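You operate a simulated robot arm through the tools that you are given. There is no shell and no other tool. Be economical: measure what you need, move in short steps, check, and stop when the job is done.

Carry out the task below with a simulated robot arm. There is one attempt and no reset: what you move stays moved.

TASK
Put the small box that says "fuses" from the foot of the bed on the cream paper pad there and the small box marked "clips" on the white card there.

It is judged by the outcome, as a careful person would: the job done as asked, and still so three seconds after it is handed in. It fails if anything else is knocked over, pushed out of place, dropped, spilled or broken.

THE ROBOT
A 7-joint arm with a two-finger parallel gripper, fixed in place. Base frame: the origin is at the foot of the arm, x ahead of it, y to its left, z up; the work surface is at about z = 0. Lengths are in mm, angles in degrees, forces in N, time in s.
With the tool pointing down near the work surface it reaches from about 240 to 620 mm from the base axis. Its first joint turns from -66.0 to 66.0 degrees. Payload 2.6 kg.
Tool frame: the origin (TCP) lies between the finger pads and is the grasp point; the fingertips stand 30 mm ahead of it; z points along the fingers, y is the line along which they close. The gripper opens to 94 mm. The fingers are 28 mm wide and 10 mm thick; the gripper's body (50 by 96 mm) begins 55 mm behind the TCP.
Orientation is told as [roll, pitch, yaw] about the base's x, y, z axes, in that order, counted from this pose: with the fingers straight down and closing along the base's y, the tool's x points along the base's -x, its y along +y and its z along -z.

THE INTERFACE
- The arm moves only by the tool send_rows. Its argument "plan" is a list of rows, each a list of 3 entries, a list of its own where there are three numbers: the shift along the tool's x, y, z in cm, then the turn, a rotation vector about the tool's x, y, z in degrees, then the opening, from 0 (shut) to 1 (fully open). In form: [[[dx, dy, dz], [rx, ry, rz], hand], ...]. A call has 1 to 12 rows; each row shifts and turns the commanded pose from where the row before left it, along the tool's axes as they then stand. A row lasts 0.2 s, in which the tool goes at most 50 mm and 8.6 degrees; a call with a longer step from one row to the next is refused whole, and so is a gripper value outside its range. A pose out of reach is approached as far as the arm can. The call stops where the force on the tool passes 40 N (or 10 N more than at its start, if that is more) or the arm is blocked; 0.2 s more then pass. The fingers move at their own pace (about 72 mm/s each) and stop on an object; they squeeze with about 36 N. The grip force told is the motor's: it shows also when the fingers shut on nothing. Time passes only in rows, and 0.2 s behind the last, so rows that do not move let the fingers close. It gives the time, the measured TCP pose, the force on the tool (base axes), the opening and the grip force at its end, in the units of the frame above (readings bear some noise).
- Cameras (640 x 400 px; columns grow to the right, rows downward): "scene" is fixed at [17.3, 436.1, 549.9]; the picture's right is [-0.87, -0.49, 0.00], its down [-0.32, 0.56, -0.77] and it looks along [0.38, -0.67, -0.64] (base axes); focal length 312 px, centre (320, 200). "wrist" rides on the gripper at [-37, 0, -58] in the tool frame; the picture's right is [0.00, -1.00, 0.00], its down [0.97, 0.00, -0.24] and it looks along [0.24, 0.00, 0.97] (tool axes); focal length 218 px, centre (320, 200).
- grab_frame(camera): a new picture of that camera. No time passes.
- measure_at(camera, pixels): there is no depth. For up to 12 entries [column, row, z] of the newest picture of that camera ("zoom" is the newest enlarged one), the place [x, y] in the base frame at which the ray of that pixel passes the height z, good to about 3 mm, but the place of the scene camera against the robot may be out by one fixed shift of up to 18 mm in any direction. No time passes.
- inspect(camera, box): a new picture of the part [left, top, right, bottom] of that camera's present view, enlarged. No time passes.
- finish_job(): hands the job in; it is judged then, once.

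Work in short steps. Measure before you move; look again where a grasp or a placing could have gone wrong, and mend it. You have 60 turns and 20 pictures in all, the two below and enlarged ones among them. Open the gripper and draw the arm clear of the work before you hand the job in, unless the task says otherwise; then end with one line.

The tools are called after "Request:" as name(argument=value, ...) on one line, values as JSON. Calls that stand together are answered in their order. send_rows: Moves the arm, as the interface text tells. Its arguments: {"type":"object","properties":{"plan":{"type":"array","items":{"type":"array"}}},"required":["plan"]} The other tools are called the same way: grab_frame (camera) takes a picture; measure_at (camera, pixels) gives the place at which the rays of pixels pass given heights; inspect (camera, box) takes an enlarged picture of a part of a camera's view; finish_job () hands the job in.

At the start:

```text
clock: 0.0
tool_pos: [444.0, -81.0, 242.2]
ee_rot: [0.1, 0.0, 0.0]
ft_force: [-1.0, -0.2, -0.4]
grip_width: 94.1
finger_force: 0.1
```

scene: 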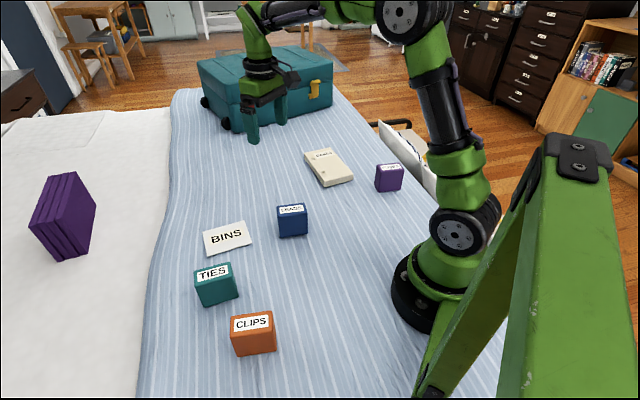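
wrist: 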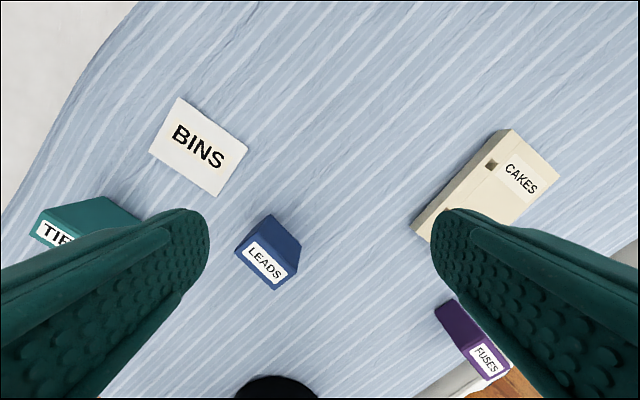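

The pictures show purple FUSES at scene (389,177), the cream pad CAKES at (328,167), the white card BINS at (227,238), and orange CLIPS at (253,333). I'll zoom in and measure.

Request:
inspect(camera="scene", box=[290, 130, 430, 218])

Request:
inspect(camera="scene", box=[180, 200, 340, 370])

Request:
measure_at(camera="wrist", pixels=[[178, 97, 2], [248, 145, 2], [218, 197, 2], [149, 152, 2], [508, 129, 15], [558, 173, 15], [412, 224, 0], [436, 306, 40], [453, 299, 40], [513, 367, 0], [486, 382, 0], [470, 345, 40]])

Request:
measure_at(camera="scene", pixels=[[204, 232, 2], [244, 221, 2], [252, 245, 2], [210, 256, 2], [231, 318, 40], [272, 311, 40], [275, 351, 0], [236, 357, 0], [375, 168, 40], [398, 164, 40], [378, 190, 0], [401, 189, 0]])

```text
4.55 times, centred on (360, 174) of scene
```

zoom: 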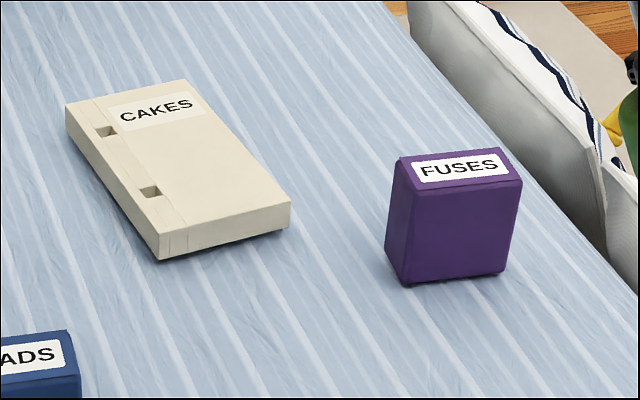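

```text
2.35 times, centred on (260, 285) of scene
```

zoom: 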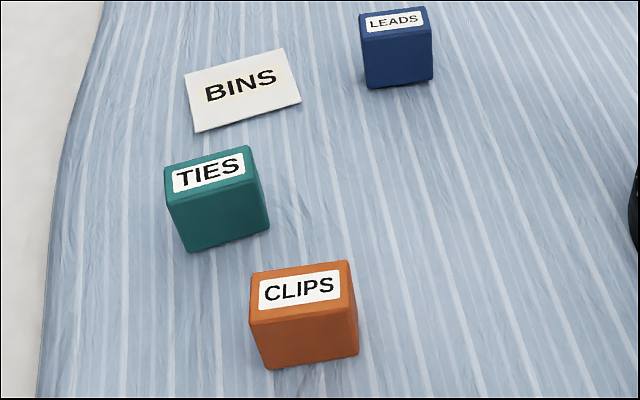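

```text
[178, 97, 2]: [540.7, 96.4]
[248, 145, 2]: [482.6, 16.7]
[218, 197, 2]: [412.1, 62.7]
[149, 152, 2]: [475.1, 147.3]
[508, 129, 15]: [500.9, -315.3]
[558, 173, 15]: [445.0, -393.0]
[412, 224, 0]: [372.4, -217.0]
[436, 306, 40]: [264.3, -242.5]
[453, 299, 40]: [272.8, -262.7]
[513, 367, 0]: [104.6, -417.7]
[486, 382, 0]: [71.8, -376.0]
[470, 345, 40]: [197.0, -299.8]
```

```text
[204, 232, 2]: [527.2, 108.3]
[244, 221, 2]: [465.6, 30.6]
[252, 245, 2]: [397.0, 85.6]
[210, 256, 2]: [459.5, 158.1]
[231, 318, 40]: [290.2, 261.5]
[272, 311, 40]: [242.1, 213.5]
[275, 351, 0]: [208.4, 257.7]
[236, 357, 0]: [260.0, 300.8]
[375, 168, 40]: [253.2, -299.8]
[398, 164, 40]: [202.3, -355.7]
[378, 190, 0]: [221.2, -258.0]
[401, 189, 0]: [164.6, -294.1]
```

I need the box heights, so I'll compare top and bottom corners at several heights.

Request:
measure_at(camera="scene", pixels=[[404.4, 170, 40], [404.4, 170, 60], [400.7, 189.8, 0], [379.8, 172.2, 40], [379.8, 172.2, 60], [378.7, 193.1, 0], [377.6, 164.8, 40], [377.6, 164.8, 60], [399.6, 162.4, 40], [399.6, 162.4, 60]])

Request:
measure_at(camera="zoom", pixels=[[250, 272, 40], [250, 272, 60], [348, 262, 40], [348, 262, 60], [357, 306, 40], [357, 306, 60], [250, 325, 40], [250, 325, 60], [265, 369, 0], [358, 352, 0]])

```text
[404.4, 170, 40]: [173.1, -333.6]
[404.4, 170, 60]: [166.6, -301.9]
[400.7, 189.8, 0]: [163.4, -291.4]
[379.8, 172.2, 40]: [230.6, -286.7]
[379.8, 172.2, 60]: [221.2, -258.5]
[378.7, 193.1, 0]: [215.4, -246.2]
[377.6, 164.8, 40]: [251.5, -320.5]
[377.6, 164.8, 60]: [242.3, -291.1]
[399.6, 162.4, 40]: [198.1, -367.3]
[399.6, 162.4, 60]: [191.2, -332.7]
```

```text
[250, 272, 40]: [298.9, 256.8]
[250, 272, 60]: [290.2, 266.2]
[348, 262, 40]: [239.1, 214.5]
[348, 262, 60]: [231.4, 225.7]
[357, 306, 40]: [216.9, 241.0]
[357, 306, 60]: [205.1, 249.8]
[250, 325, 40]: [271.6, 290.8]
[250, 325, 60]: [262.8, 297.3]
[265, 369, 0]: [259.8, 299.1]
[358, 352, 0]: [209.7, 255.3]
```

The boxes are about 70×40×65 mm, with the long side at a yaw of about 38°. I'll move above FUSES, near (219,-304), turn by +38° and check with the wrist camera.

Request:
send_rows(plan=[[[3.2, -3.2, 0], [0, 0, 0], 1], [[3.2, -3.2, 0], [0, 0, 0], 1], [[3.2, -3.2, 0], [0, 0, 0], 1], [[3.2, -3.2, 0], [0, 0, 0], 1], [[3.2, -3.2, 0], [0, 0, 0], 1], [[3.2, -3.2, 0], [0, 0, 0], 1], [[3.2, -3.1, 0], [0, 0, 0], 1], [[0, 0, 0], [0, 0, -7.6], 1], [[0, 0, 0], [0, 0, -7.6], 1], [[0, 0, 0], [0, 0, -7.6], 1], [[0, 0, 0], [0, 0, -7.6], 1], [[0, 0, 0], [0, 0, -7.6], 1]])

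Request:
grab_frame(camera="wrist")

```text
clock: 2.6
tool_pos: [222.1, -303.1, 243.2]
ee_rot: [0.0, 0.0, 38.1]
ft_force: [0.0, 0.2, -0.9]
grip_width: 94.0
finger_force: 0.2
```

```text
15 pictures are left
```

wrist: 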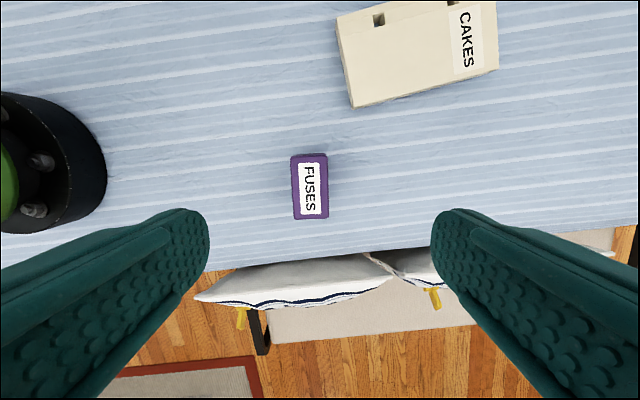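

FUSES' top face has corners at about (292,156), (326,154), (329,214) and (295,219). I'll measure those and the pad corners.

Request:
measure_at(camera="wrist", pixels=[[291, 155, 62], [326, 153, 62], [329, 214, 62], [295, 219, 62], [295, 219, 0], [336, 18, 15], [352, 108, 15], [498, 68, 15], [495, 0, 15], [352, 108, 0]])

```text
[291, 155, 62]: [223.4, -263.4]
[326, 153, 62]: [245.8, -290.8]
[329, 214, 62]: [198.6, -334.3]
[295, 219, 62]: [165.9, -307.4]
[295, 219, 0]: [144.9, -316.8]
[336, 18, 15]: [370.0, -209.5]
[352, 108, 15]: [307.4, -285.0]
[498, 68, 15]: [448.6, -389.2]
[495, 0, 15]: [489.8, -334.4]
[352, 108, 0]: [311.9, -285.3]
```

The FUSES centre is about (208,-299). I'll shift over it and come down to just above, then check.

Request:
send_rows(plan=[[[0.82, 1.15, 0], [0, 0, -1.5], 1], [[0, 0, 4.5], [0, 0, 0], 1], [[0, 0, 4.5], [0, 0, 0], 1], [[0, 0, 4.0], [0, 0, 0], 1], [[0, 0, 0], [0, 0, 0], 1]])

Request:
grab_frame(camera="wrist")

```text
clock: 3.8
tool_pos: [206.8, -300.9, 112.0]
ee_rot: [0.0, 0.0, 39.4]
ft_force: [-0.5, -0.8, -0.3]
grip_width: 94.2
finger_force: 0.1
```

```text
14 pictures are left
```

wrist: 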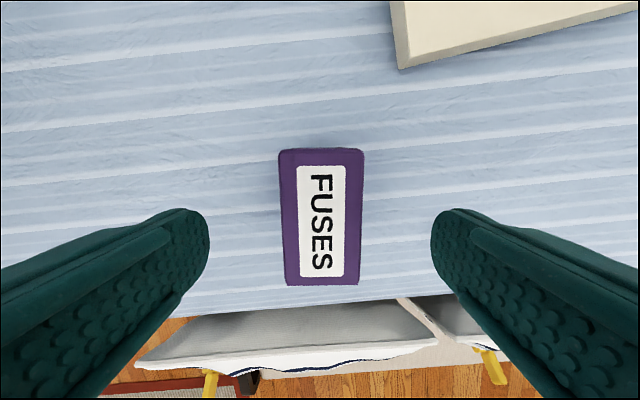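

The box sits centred between the fingers at (321,217). I'll measure how far it is along the finger width.

Request:
measure_at(camera="wrist", pixels=[[321, 217, 62], [321, 152, 62], [321, 284, 62], [404, 67, 0], [398, 55, 20]])

```text
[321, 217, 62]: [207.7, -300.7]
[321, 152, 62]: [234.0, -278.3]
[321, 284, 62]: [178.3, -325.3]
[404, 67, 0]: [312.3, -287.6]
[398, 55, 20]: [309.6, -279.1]
```

Aligned. I'll go down to z≈40 and close.

Request:
send_rows(plan=[[[0, 0, 3.6], [0, 0, 0], 1], [[0, 0, 3.5], [0, 0, 0], 1], [[0, 0, 0], [0, 0, 0], 1], [[0, 0, 0], [0, 0, 0], 0.3], [[0, 0, 0], [0, 0, 0], 0.3], [[0, 0, 0], [0, 0, 0], 0.3], [[0, 0, 0], [0, 0, 0], 0.3]])

```text
clock: 5.4
tool_pos: [207.5, -300.6, 41.9]
ee_rot: [0.0, 0.0, 39.5]
ft_force: [0.5, 0.8, 0.2]
grip_width: 43.6
finger_force: 35.4
```

Gripped at 43.6 mm. I'll lift and carry it over the pad centre, near (409,-300).

Request:
send_rows(plan=[[[0, 0, -3], [0, 0, 0], 0.3], [[0, 0, -4], [0, 0, 0], 0.3], [[0, 0, -4], [0, 0, 0], 0.3], [[-3.1, -2.55, 0], [0, 0, 0], 0.3], [[-3.1, -2.55, 0], [0, 0, 0], 0.3], [[-3.1, -2.55, 0], [0, 0, 0], 0.3], [[-3.1, -2.55, 0], [0, 0, 0], 0.3], [[-3.1, -2.55, 0], [0, 0, 0], 0.3], [[0, 0, 0], [0, 0, 0], 0.3]])

Request:
grab_frame(camera="wrist")

Request:
grab_frame(camera="scene")

```text
clock: 7.4
tool_pos: [408.3, -299.5, 150.9]
ee_rot: [0.0, 0.0, 39.5]
ft_force: [-0.7, 0.0, -0.2]
grip_width: 43.6
finger_force: 36.4
```

```text
13 pictures are left
```

wrist: 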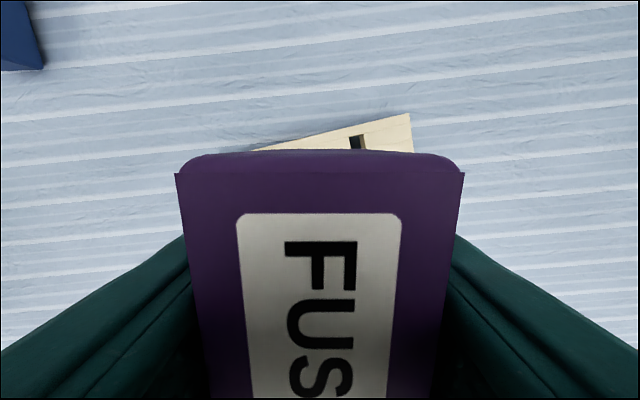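

```text
12 pictures are left
```

scene: 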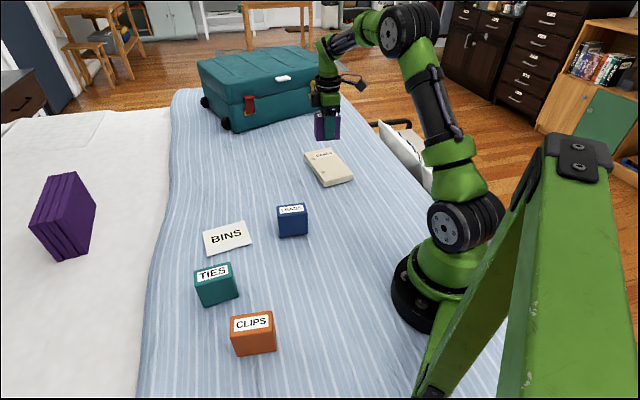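

The pad's far corner shows at wrist (410,114). I'll check the pad centre from it before lowering.

Request:
measure_at(camera="wrist", pixels=[[410, 114, 18]])

Request:
measure_at(camera="scene", pixels=[[304, 153, 18], [332, 148, 18], [353, 175, 18], [325, 181, 18], [325, 187, 0]])

```text
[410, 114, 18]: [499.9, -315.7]
```

```text
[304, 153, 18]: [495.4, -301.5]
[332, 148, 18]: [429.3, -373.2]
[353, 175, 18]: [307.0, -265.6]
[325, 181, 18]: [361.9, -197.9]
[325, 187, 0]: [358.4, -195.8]
```

The pad centre is confirmed at about (408,-299). I'll align with the pad, lower to just above it, then make small steps to contact.

Request:
send_rows(plan=[[[0, 0, 0], [0, 0, -6], 0.3], [[0, 0, 0], [0, 0, -6], 0.3], [[0, 0, 4], [0, 0, 0], 0.3], [[0, 0, 3], [0, 0, 0], 0.3], [[0, 0, 1], [0, 0, 0], 0.3], [[0, 0, 0.4], [0, 0, 0], 0.3], [[0, 0, 0], [0, 0, 0], 0.3]])

Request:
send_rows(plan=[[[0, 0, 0.2], [0, 0, 0], 0.3], [[0, 0, 0.2], [0, 0, 0], 0.3]])

```text
clock: 9.0
tool_pos: [408.7, -299.7, 67.5]
ee_rot: [0.0, 0.0, 51.7]
ft_force: [-0.5, 0.1, -1.9]
grip_width: 43.5
finger_force: 35.9
```

```text
clock: 9.6
tool_pos: [409.1, -299.7, 64.3]
ee_rot: [0.0, 0.1, 51.5]
ft_force: [-0.5, 1.0, 2.1]
grip_width: 43.7
finger_force: 35.6
```

Request:
send_rows(plan=[[[0, 0, 0.15], [0, 0, 0], 0.3], [[0, 0, 0], [0, 0, 0], 0.3]])

Request:
inspect(camera="scene", box=[290, 110, 390, 210])

```text
clock: 10.2
tool_pos: [408.5, -301.2, 63.3]
ee_rot: [-0.2, -0.1, 51.5]
ft_force: [-5.2, 3.9, 18.5]
grip_width: 43.7
finger_force: 35.9
```

```text
4.00 times, centred on (340, 160) of scene
```

zoom: 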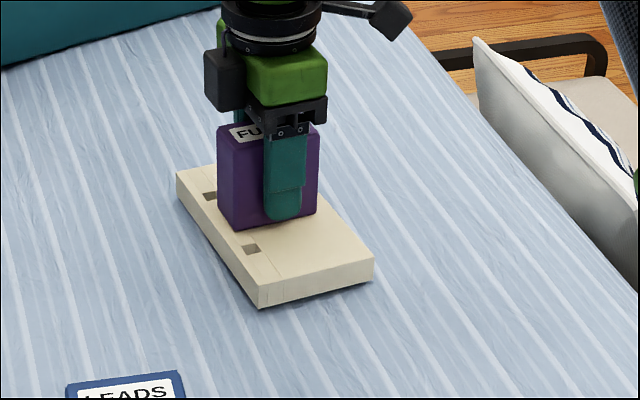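

Contact is felt (18 N) with the box on the pad. I'll ease off 1 mm, open and rise.

Request:
send_rows(plan=[[[0, 0, -0.15], [0, 0, 0], 0.3], [[0, 0, 0], [0, 0, 0], 0.7], [[0, 0, 0], [0, 0, 0], 0.7], [[0, 0, 0], [0, 0, 0], 0.7], [[0, 0, -3], [0, 0, 0], 0.7], [[0, 0, -4], [0, 0, 0], 0.7], [[0, 0, -4.5], [0, 0, 0], 0.7], [[0, 0, -4.5], [0, 0, 0], 0.7], [[0, 0, 0], [0, 0, 0], 1]])

Request:
grab_frame(camera="wrist")

```text
clock: 12.2
tool_pos: [408.7, -299.1, 223.8]
ee_rot: [0.0, -0.1, 51.5]
ft_force: [0.1, 1.0, -0.6]
grip_width: 93.8
finger_force: 0.1
```

```text
10 pictures are left
```

wrist: 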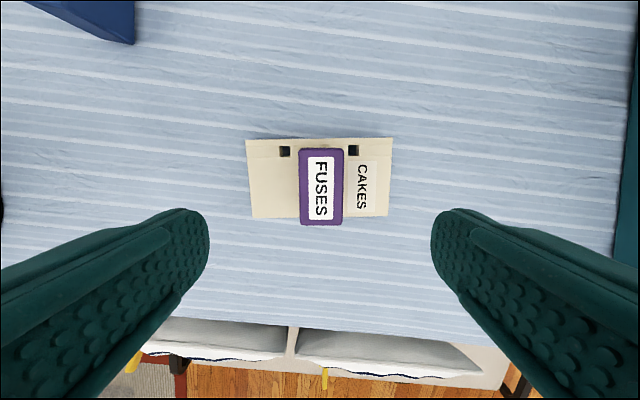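

FUSES sits well on the pad. Next I turn back 12° and travel above CLIPS, near (257,248).

Request:
send_rows(plan=[[[0, 0, 0], [0, 0, 6], 1], [[0, 0, 0], [0, 0, 6], 1], [[-1.92, 4.325, 0], [0, 0, 0], 1], [[-1.92, 4.325, 0], [0, 0, 0], 1], [[-1.92, 4.325, 0], [0, 0, 0], 1], [[-1.92, 4.325, 0], [0, 0, 0], 1], [[-1.92, 4.325, 0], [0, 0, 0], 1], [[-1.92, 4.325, 0], [0, 0, 0], 1], [[-1.92, 4.325, 0], [0, 0, 0], 1], [[-1.92, 4.325, 0], [0, 0, 0], 1], [[-1.92, 4.325, 0], [0, 0, 0], 1], [[-1.92, 4.325, 0], [0, 0, 0], 1]])

Request:
send_rows(plan=[[[-1.92, 4.325, 0], [0, 0, 0], 1], [[-1.92, 4.325, 0], [0, 0, 0], 1], [[0, 0, 0], [0, 0, 0], 1]])

Request:
grab_frame(camera="wrist")

```text
clock: 14.8
tool_pos: [281.0, 156.3, 221.9]
ee_rot: [0.0, 0.0, 39.4]
ft_force: [0.3, -0.1, -0.7]
grip_width: 94.3
finger_force: 0.0
```

```text
clock: 15.6
tool_pos: [255.9, 246.3, 222.7]
ee_rot: [0.0, 0.0, 39.5]
ft_force: [-0.6, 0.4, 0.2]
grip_width: 94.0
finger_force: 0.1
```

```text
9 pictures are left
```

wrist: 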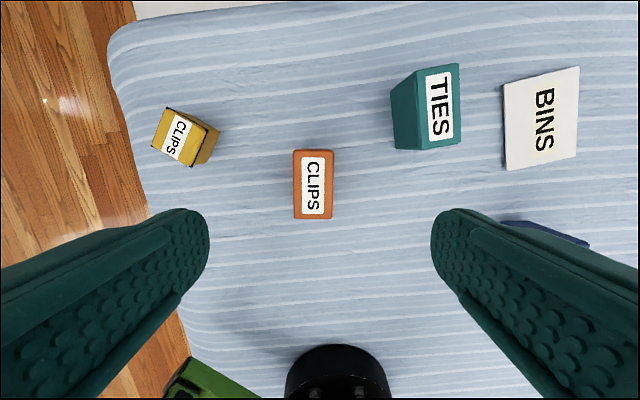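

A second box, yellow and also marked CLIPS, is at wrist (185,137), outside the scene view. I need a closer look to tell which one is meant.

Request:
inspect(camera="wrist", box=[130, 80, 350, 240])

Request:
measure_at(camera="wrist", pixels=[[168, 107, 60], [152, 147, 60], [191, 166, 60], [196, 121, 60], [220, 128, 0], [207, 163, 0], [293, 150, 62], [332, 150, 62], [332, 218, 62], [295, 218, 62], [150, 207, 0], [115, 90, 0]])

```text
2.50 times, centred on (240, 160) of wrist
```

zoom: 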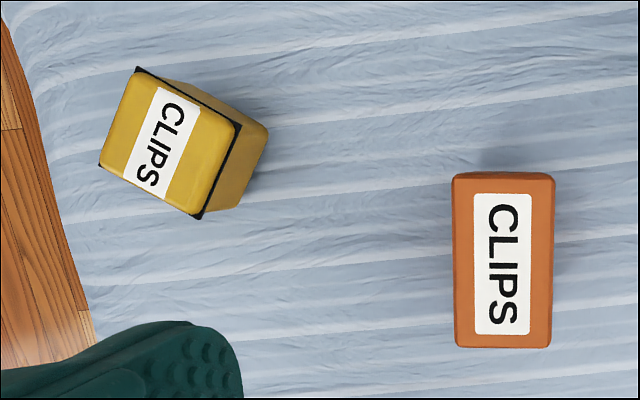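

```text
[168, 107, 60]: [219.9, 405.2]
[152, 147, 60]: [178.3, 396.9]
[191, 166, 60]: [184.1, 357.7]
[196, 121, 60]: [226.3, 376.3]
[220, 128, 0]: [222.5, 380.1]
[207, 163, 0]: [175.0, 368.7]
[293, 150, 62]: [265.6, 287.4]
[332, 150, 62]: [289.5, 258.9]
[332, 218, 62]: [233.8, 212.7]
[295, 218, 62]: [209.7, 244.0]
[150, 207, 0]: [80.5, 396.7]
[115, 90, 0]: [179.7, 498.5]
```

The yellow one differs, with a black rim and a squarer shape. I'll tilt the camera toward it for an oblique view.

Request:
send_rows(plan=[[[0, 0, 4], [0, 0, 0], 1], [[0, 0, 0], [-8, 0, 0], 1], [[0, 0, 0], [-8, 0, 0], 1], [[0, 0, 0], [-8, 0, 0], 1], [[0, 0, 0], [-8, 0, 0], 1], [[0, 0, 0], [0, 0, 0], 1]])

Request:
grab_frame(camera="wrist")

```text
clock: 17.0
tool_pos: [256.9, 246.3, 183.4]
ee_rot: [32.1, 0.0, 39.5]
ft_force: [0.0, 0.1, 0.0]
grip_width: 94.0
finger_force: 0.0
```

```text
7 pictures are left
```

wrist: 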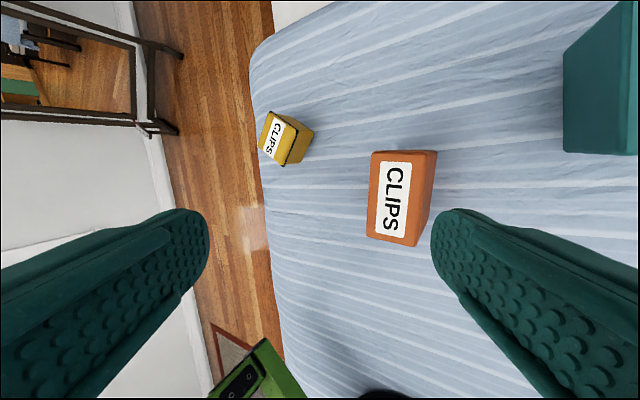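

Request:
inspect(camera="wrist", box=[240, 90, 340, 185])

```text
4.21 times, centred on (290, 138) of wrist
```

zoom: 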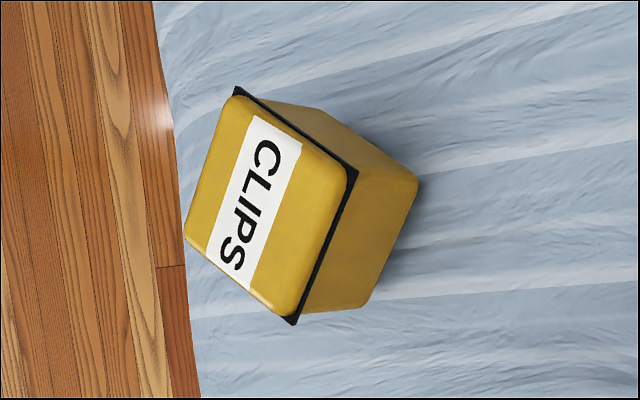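

The yellow item is a lidded tin with a black seam. The orange one is the small box, the same kind as FUSES, so I pick the orange. I'll untilt, centre on (250,251) and descend.

Request:
send_rows(plan=[[[0, 0, 0], [8, 0, 0], 1], [[0, 0, 0], [8, 0, 0], 1], [[0, 0, 0], [8, 0, 0], 1], [[0, 0, 0], [8, 0, 0], 1], [[0.25, 0.8, 0], [0, 0, 0], 1], [[0, 0, 3.5], [0, 0, 0], 1], [[0, 0, 3.5], [0, 0, 0], 1], [[0, 0, 0], [0, 0, 0], 1]])

Request:
grab_frame(camera="wrist")

```text
clock: 18.8
tool_pos: [249.1, 250.3, 113.1]
ee_rot: [0.0, 0.0, 39.5]
ft_force: [-0.1, 0.4, 0.3]
grip_width: 93.7
finger_force: 0.1
```

```text
5 pictures are left
```

wrist: 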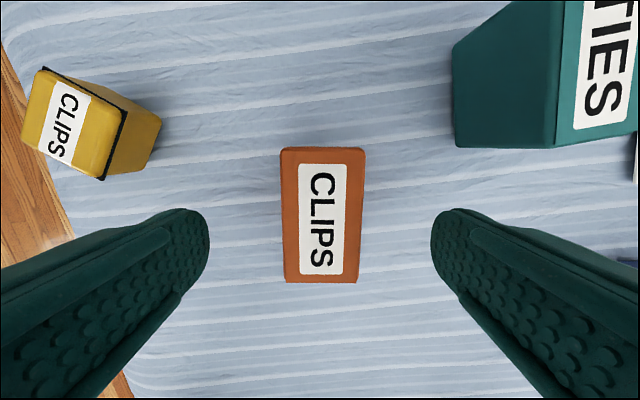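

Centred. I'll descend, close and lift.

Request:
send_rows(plan=[[[0, 0, 3.6], [0, 0, 0], 1], [[0, 0, 3.5], [0, 0, 0], 1], [[0, 0, 0], [0, 0, 0], 1], [[0, 0, 0], [0, 0, 0], 0.3], [[0, 0, 0], [0, 0, 0], 0.3], [[0, 0, 0], [0, 0, 0], 0.3], [[0, 0, 0], [0, 0, 0], 0.3]])

```text
clock: 20.4
tool_pos: [249.3, 252.3, 41.6]
ee_rot: [0.0, 0.1, 39.5]
ft_force: [0.1, -1.1, -0.1]
grip_width: 43.6
finger_force: 36.2
```

Gripped. I'll lift high over TIES and carry to the card centre, near (476,81).

Request:
send_rows(plan=[[[0, 0, -3], [0, 0, 0], 0.3], [[0, 0, -4], [0, 0, 0], 0.3], [[0, 0, -4], [0, 0, 0], 0.3], [[0, 0, -3], [0, 0, 0], 0.3], [[-0.95, -3.95, 0], [0, 0, 0], 0.3], [[-0.95, -3.95, 0], [0, 0, 0], 0.3], [[-0.95, -3.95, 0], [0, 0, 0], 0.3], [[-0.95, -3.95, 0], [0, 0, 0], 0.3], [[-0.95, -3.95, 0], [0, 0, 0], 0.3], [[-0.95, -3.95, 0], [0, 0, 0], 0.3], [[-0.95, -3.95, 0], [0, 0, 0], 0.3]])

Request:
send_rows(plan=[[[0, 0, 0], [0, 0, -6], 0.3], [[0, 0, 0], [0, 0, -6], 0.3], [[0, 0, 4], [0, 0, 0], 0.3], [[0, 0, 0], [0, 0, 0], 0.3]])

Request:
grab_frame(camera="scene")

```text
clock: 22.8
tool_pos: [477.5, 79.9, 181.8]
ee_rot: [0.0, 0.1, 39.5]
ft_force: [0.4, -0.6, -1.7]
grip_width: 43.4
finger_force: 35.7
```

```text
clock: 23.8
tool_pos: [478.8, 80.7, 142.0]
ee_rot: [0.1, 0.1, 51.4]
ft_force: [0.1, -0.1, -1.8]
grip_width: 43.3
finger_force: 36.3
```

```text
4 pictures are left
```

scene: 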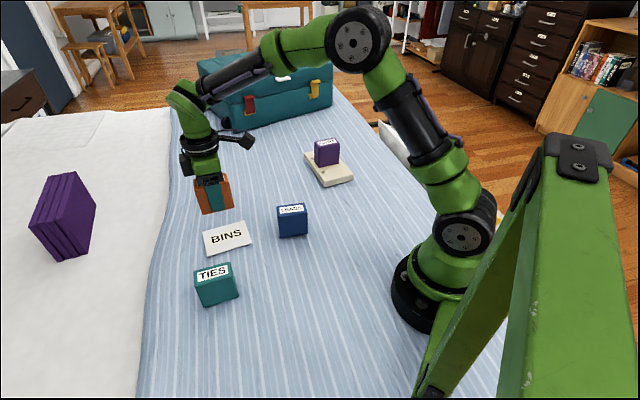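

Well placed above the card. I'll check TIES and LEADS clearances against the finger sites (433,116) and (521,46).

Request:
measure_at(camera="scene", pixels=[[194, 272, 64], [229, 262, 64], [238, 296, 0], [204, 306, 0], [277, 207, 64], [305, 203, 64], [280, 237, 0], [204, 230, 0], [244, 221, 0], [252, 245, 0], [210, 256, 0]])

```text
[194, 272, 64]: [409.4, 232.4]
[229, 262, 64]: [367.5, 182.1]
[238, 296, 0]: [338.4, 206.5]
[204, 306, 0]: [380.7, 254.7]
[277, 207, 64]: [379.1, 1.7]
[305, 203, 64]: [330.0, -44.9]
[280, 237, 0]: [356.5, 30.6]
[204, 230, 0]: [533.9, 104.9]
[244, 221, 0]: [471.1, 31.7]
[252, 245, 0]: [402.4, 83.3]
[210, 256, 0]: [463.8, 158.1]
```

There's ample clearance and the centre is confirmed. Lowering to just above the card.

Request:
send_rows(plan=[[[0, 0, 4], [0, 0, 0], 0.3], [[0, 0, 4], [0, 0, 0], 0.3], [[0, 0, 1.2], [0, 0, 0], 0.3], [[0, 0, 0.3], [0, 0, 0], 0.3], [[0, 0, 0], [0, 0, 0], 0.3]])

Request:
send_rows(plan=[[[0, 0, 0.2], [0, 0, 0], 0.3], [[0, 0, 0], [0, 0, 0], 0.3]])

```text
clock: 25.0
tool_pos: [478.3, 79.5, 45.7]
ee_rot: [0.0, 0.0, 51.5]
ft_force: [0.2, 0.4, -0.9]
grip_width: 43.8
finger_force: 35.8
```

```text
clock: 25.6
tool_pos: [476.7, 80.8, 46.0]
ee_rot: [0.1, 0.0, 51.5]
ft_force: [-0.2, 0.9, -0.6]
grip_width: 43.5
finger_force: 36.1
```

Request:
send_rows(plan=[[[0, 0, 0.15], [0, 0, 0], 0.3], [[0, 0, 0], [0, 0, 0], 0.3]])

```text
clock: 26.2
tool_pos: [477.1, 80.5, 44.1]
ee_rot: [0.0, 0.0, 51.5]
ft_force: [0.1, 0.0, 2.3]
grip_width: 43.6
finger_force: 35.8
```

First touch (2.3 N). One more millimetre to confirm contact.

Request:
send_rows(plan=[[[0, 0, 0.1], [0, 0, 0], 0.3], [[0, 0, 0], [0, 0, 0], 0.3]])

```text
clock: 26.8
tool_pos: [477.0, 79.9, 43.5]
ee_rot: [-0.1, -0.2, 51.5]
ft_force: [-2.3, 0.1, 9.3]
grip_width: 43.6
finger_force: 36.3
```

Contact (9 N). I'll release and rise.

Request:
send_rows(plan=[[[0, 0, -0.05], [0, 0, 0], 0.3], [[0, 0, 0], [0, 0, 0], 0.7], [[0, 0, 0], [0, 0, 0], 0.7], [[0, 0, 0], [0, 0, 0], 0.7], [[0, 0, -3], [0, 0, 0], 0.7], [[0, 0, -4], [0, 0, 0], 0.7], [[0, 0, -4.5], [0, 0, 0], 0.7], [[0, 0, -4.5], [0, 0, 0], 0.7], [[0, 0, -4], [0, 0, 0], 0.7], [[0, 0, 0], [0, 0, 0], 0.7]])

Request:
grab_frame(camera="wrist")

Request:
grab_frame(camera="scene")

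```text
clock: 29.0
tool_pos: [477.7, 80.8, 243.8]
ee_rot: [0.1, -0.1, 51.5]
ft_force: [0.3, 0.2, -0.3]
grip_width: 65.7
finger_force: 0.0
```

```text
3 pictures are left
```

wrist: 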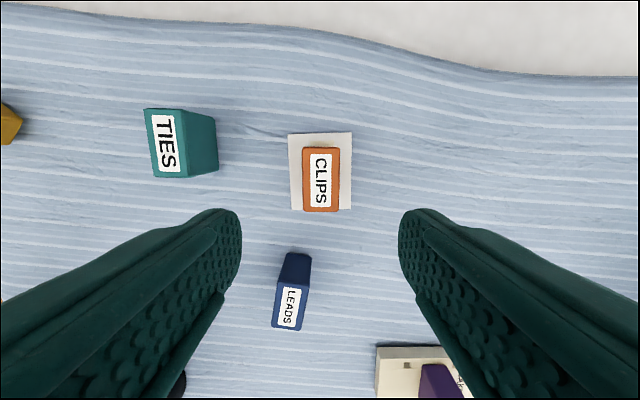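

```text
2 pictures are left
```

scene: 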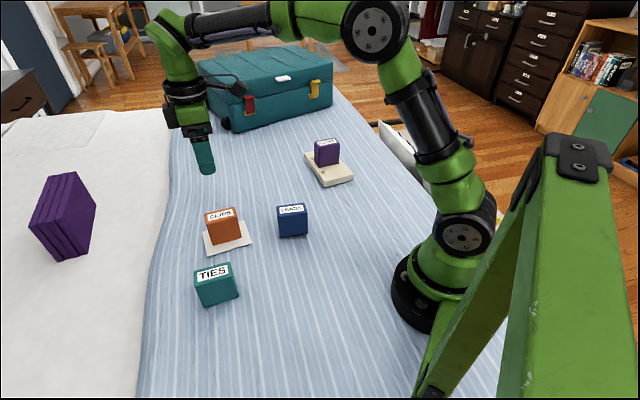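

Both boxes stand where asked, nothing else has moved, and the gripper is open and clear.

Request:
finish_job()

```text
The job is handed in.
```

The "fuses" box is on the cream pad and the orange "clips" box is on the white card; a yellow tin also marked "clips" was left alone because it isn't the same kind of small box.
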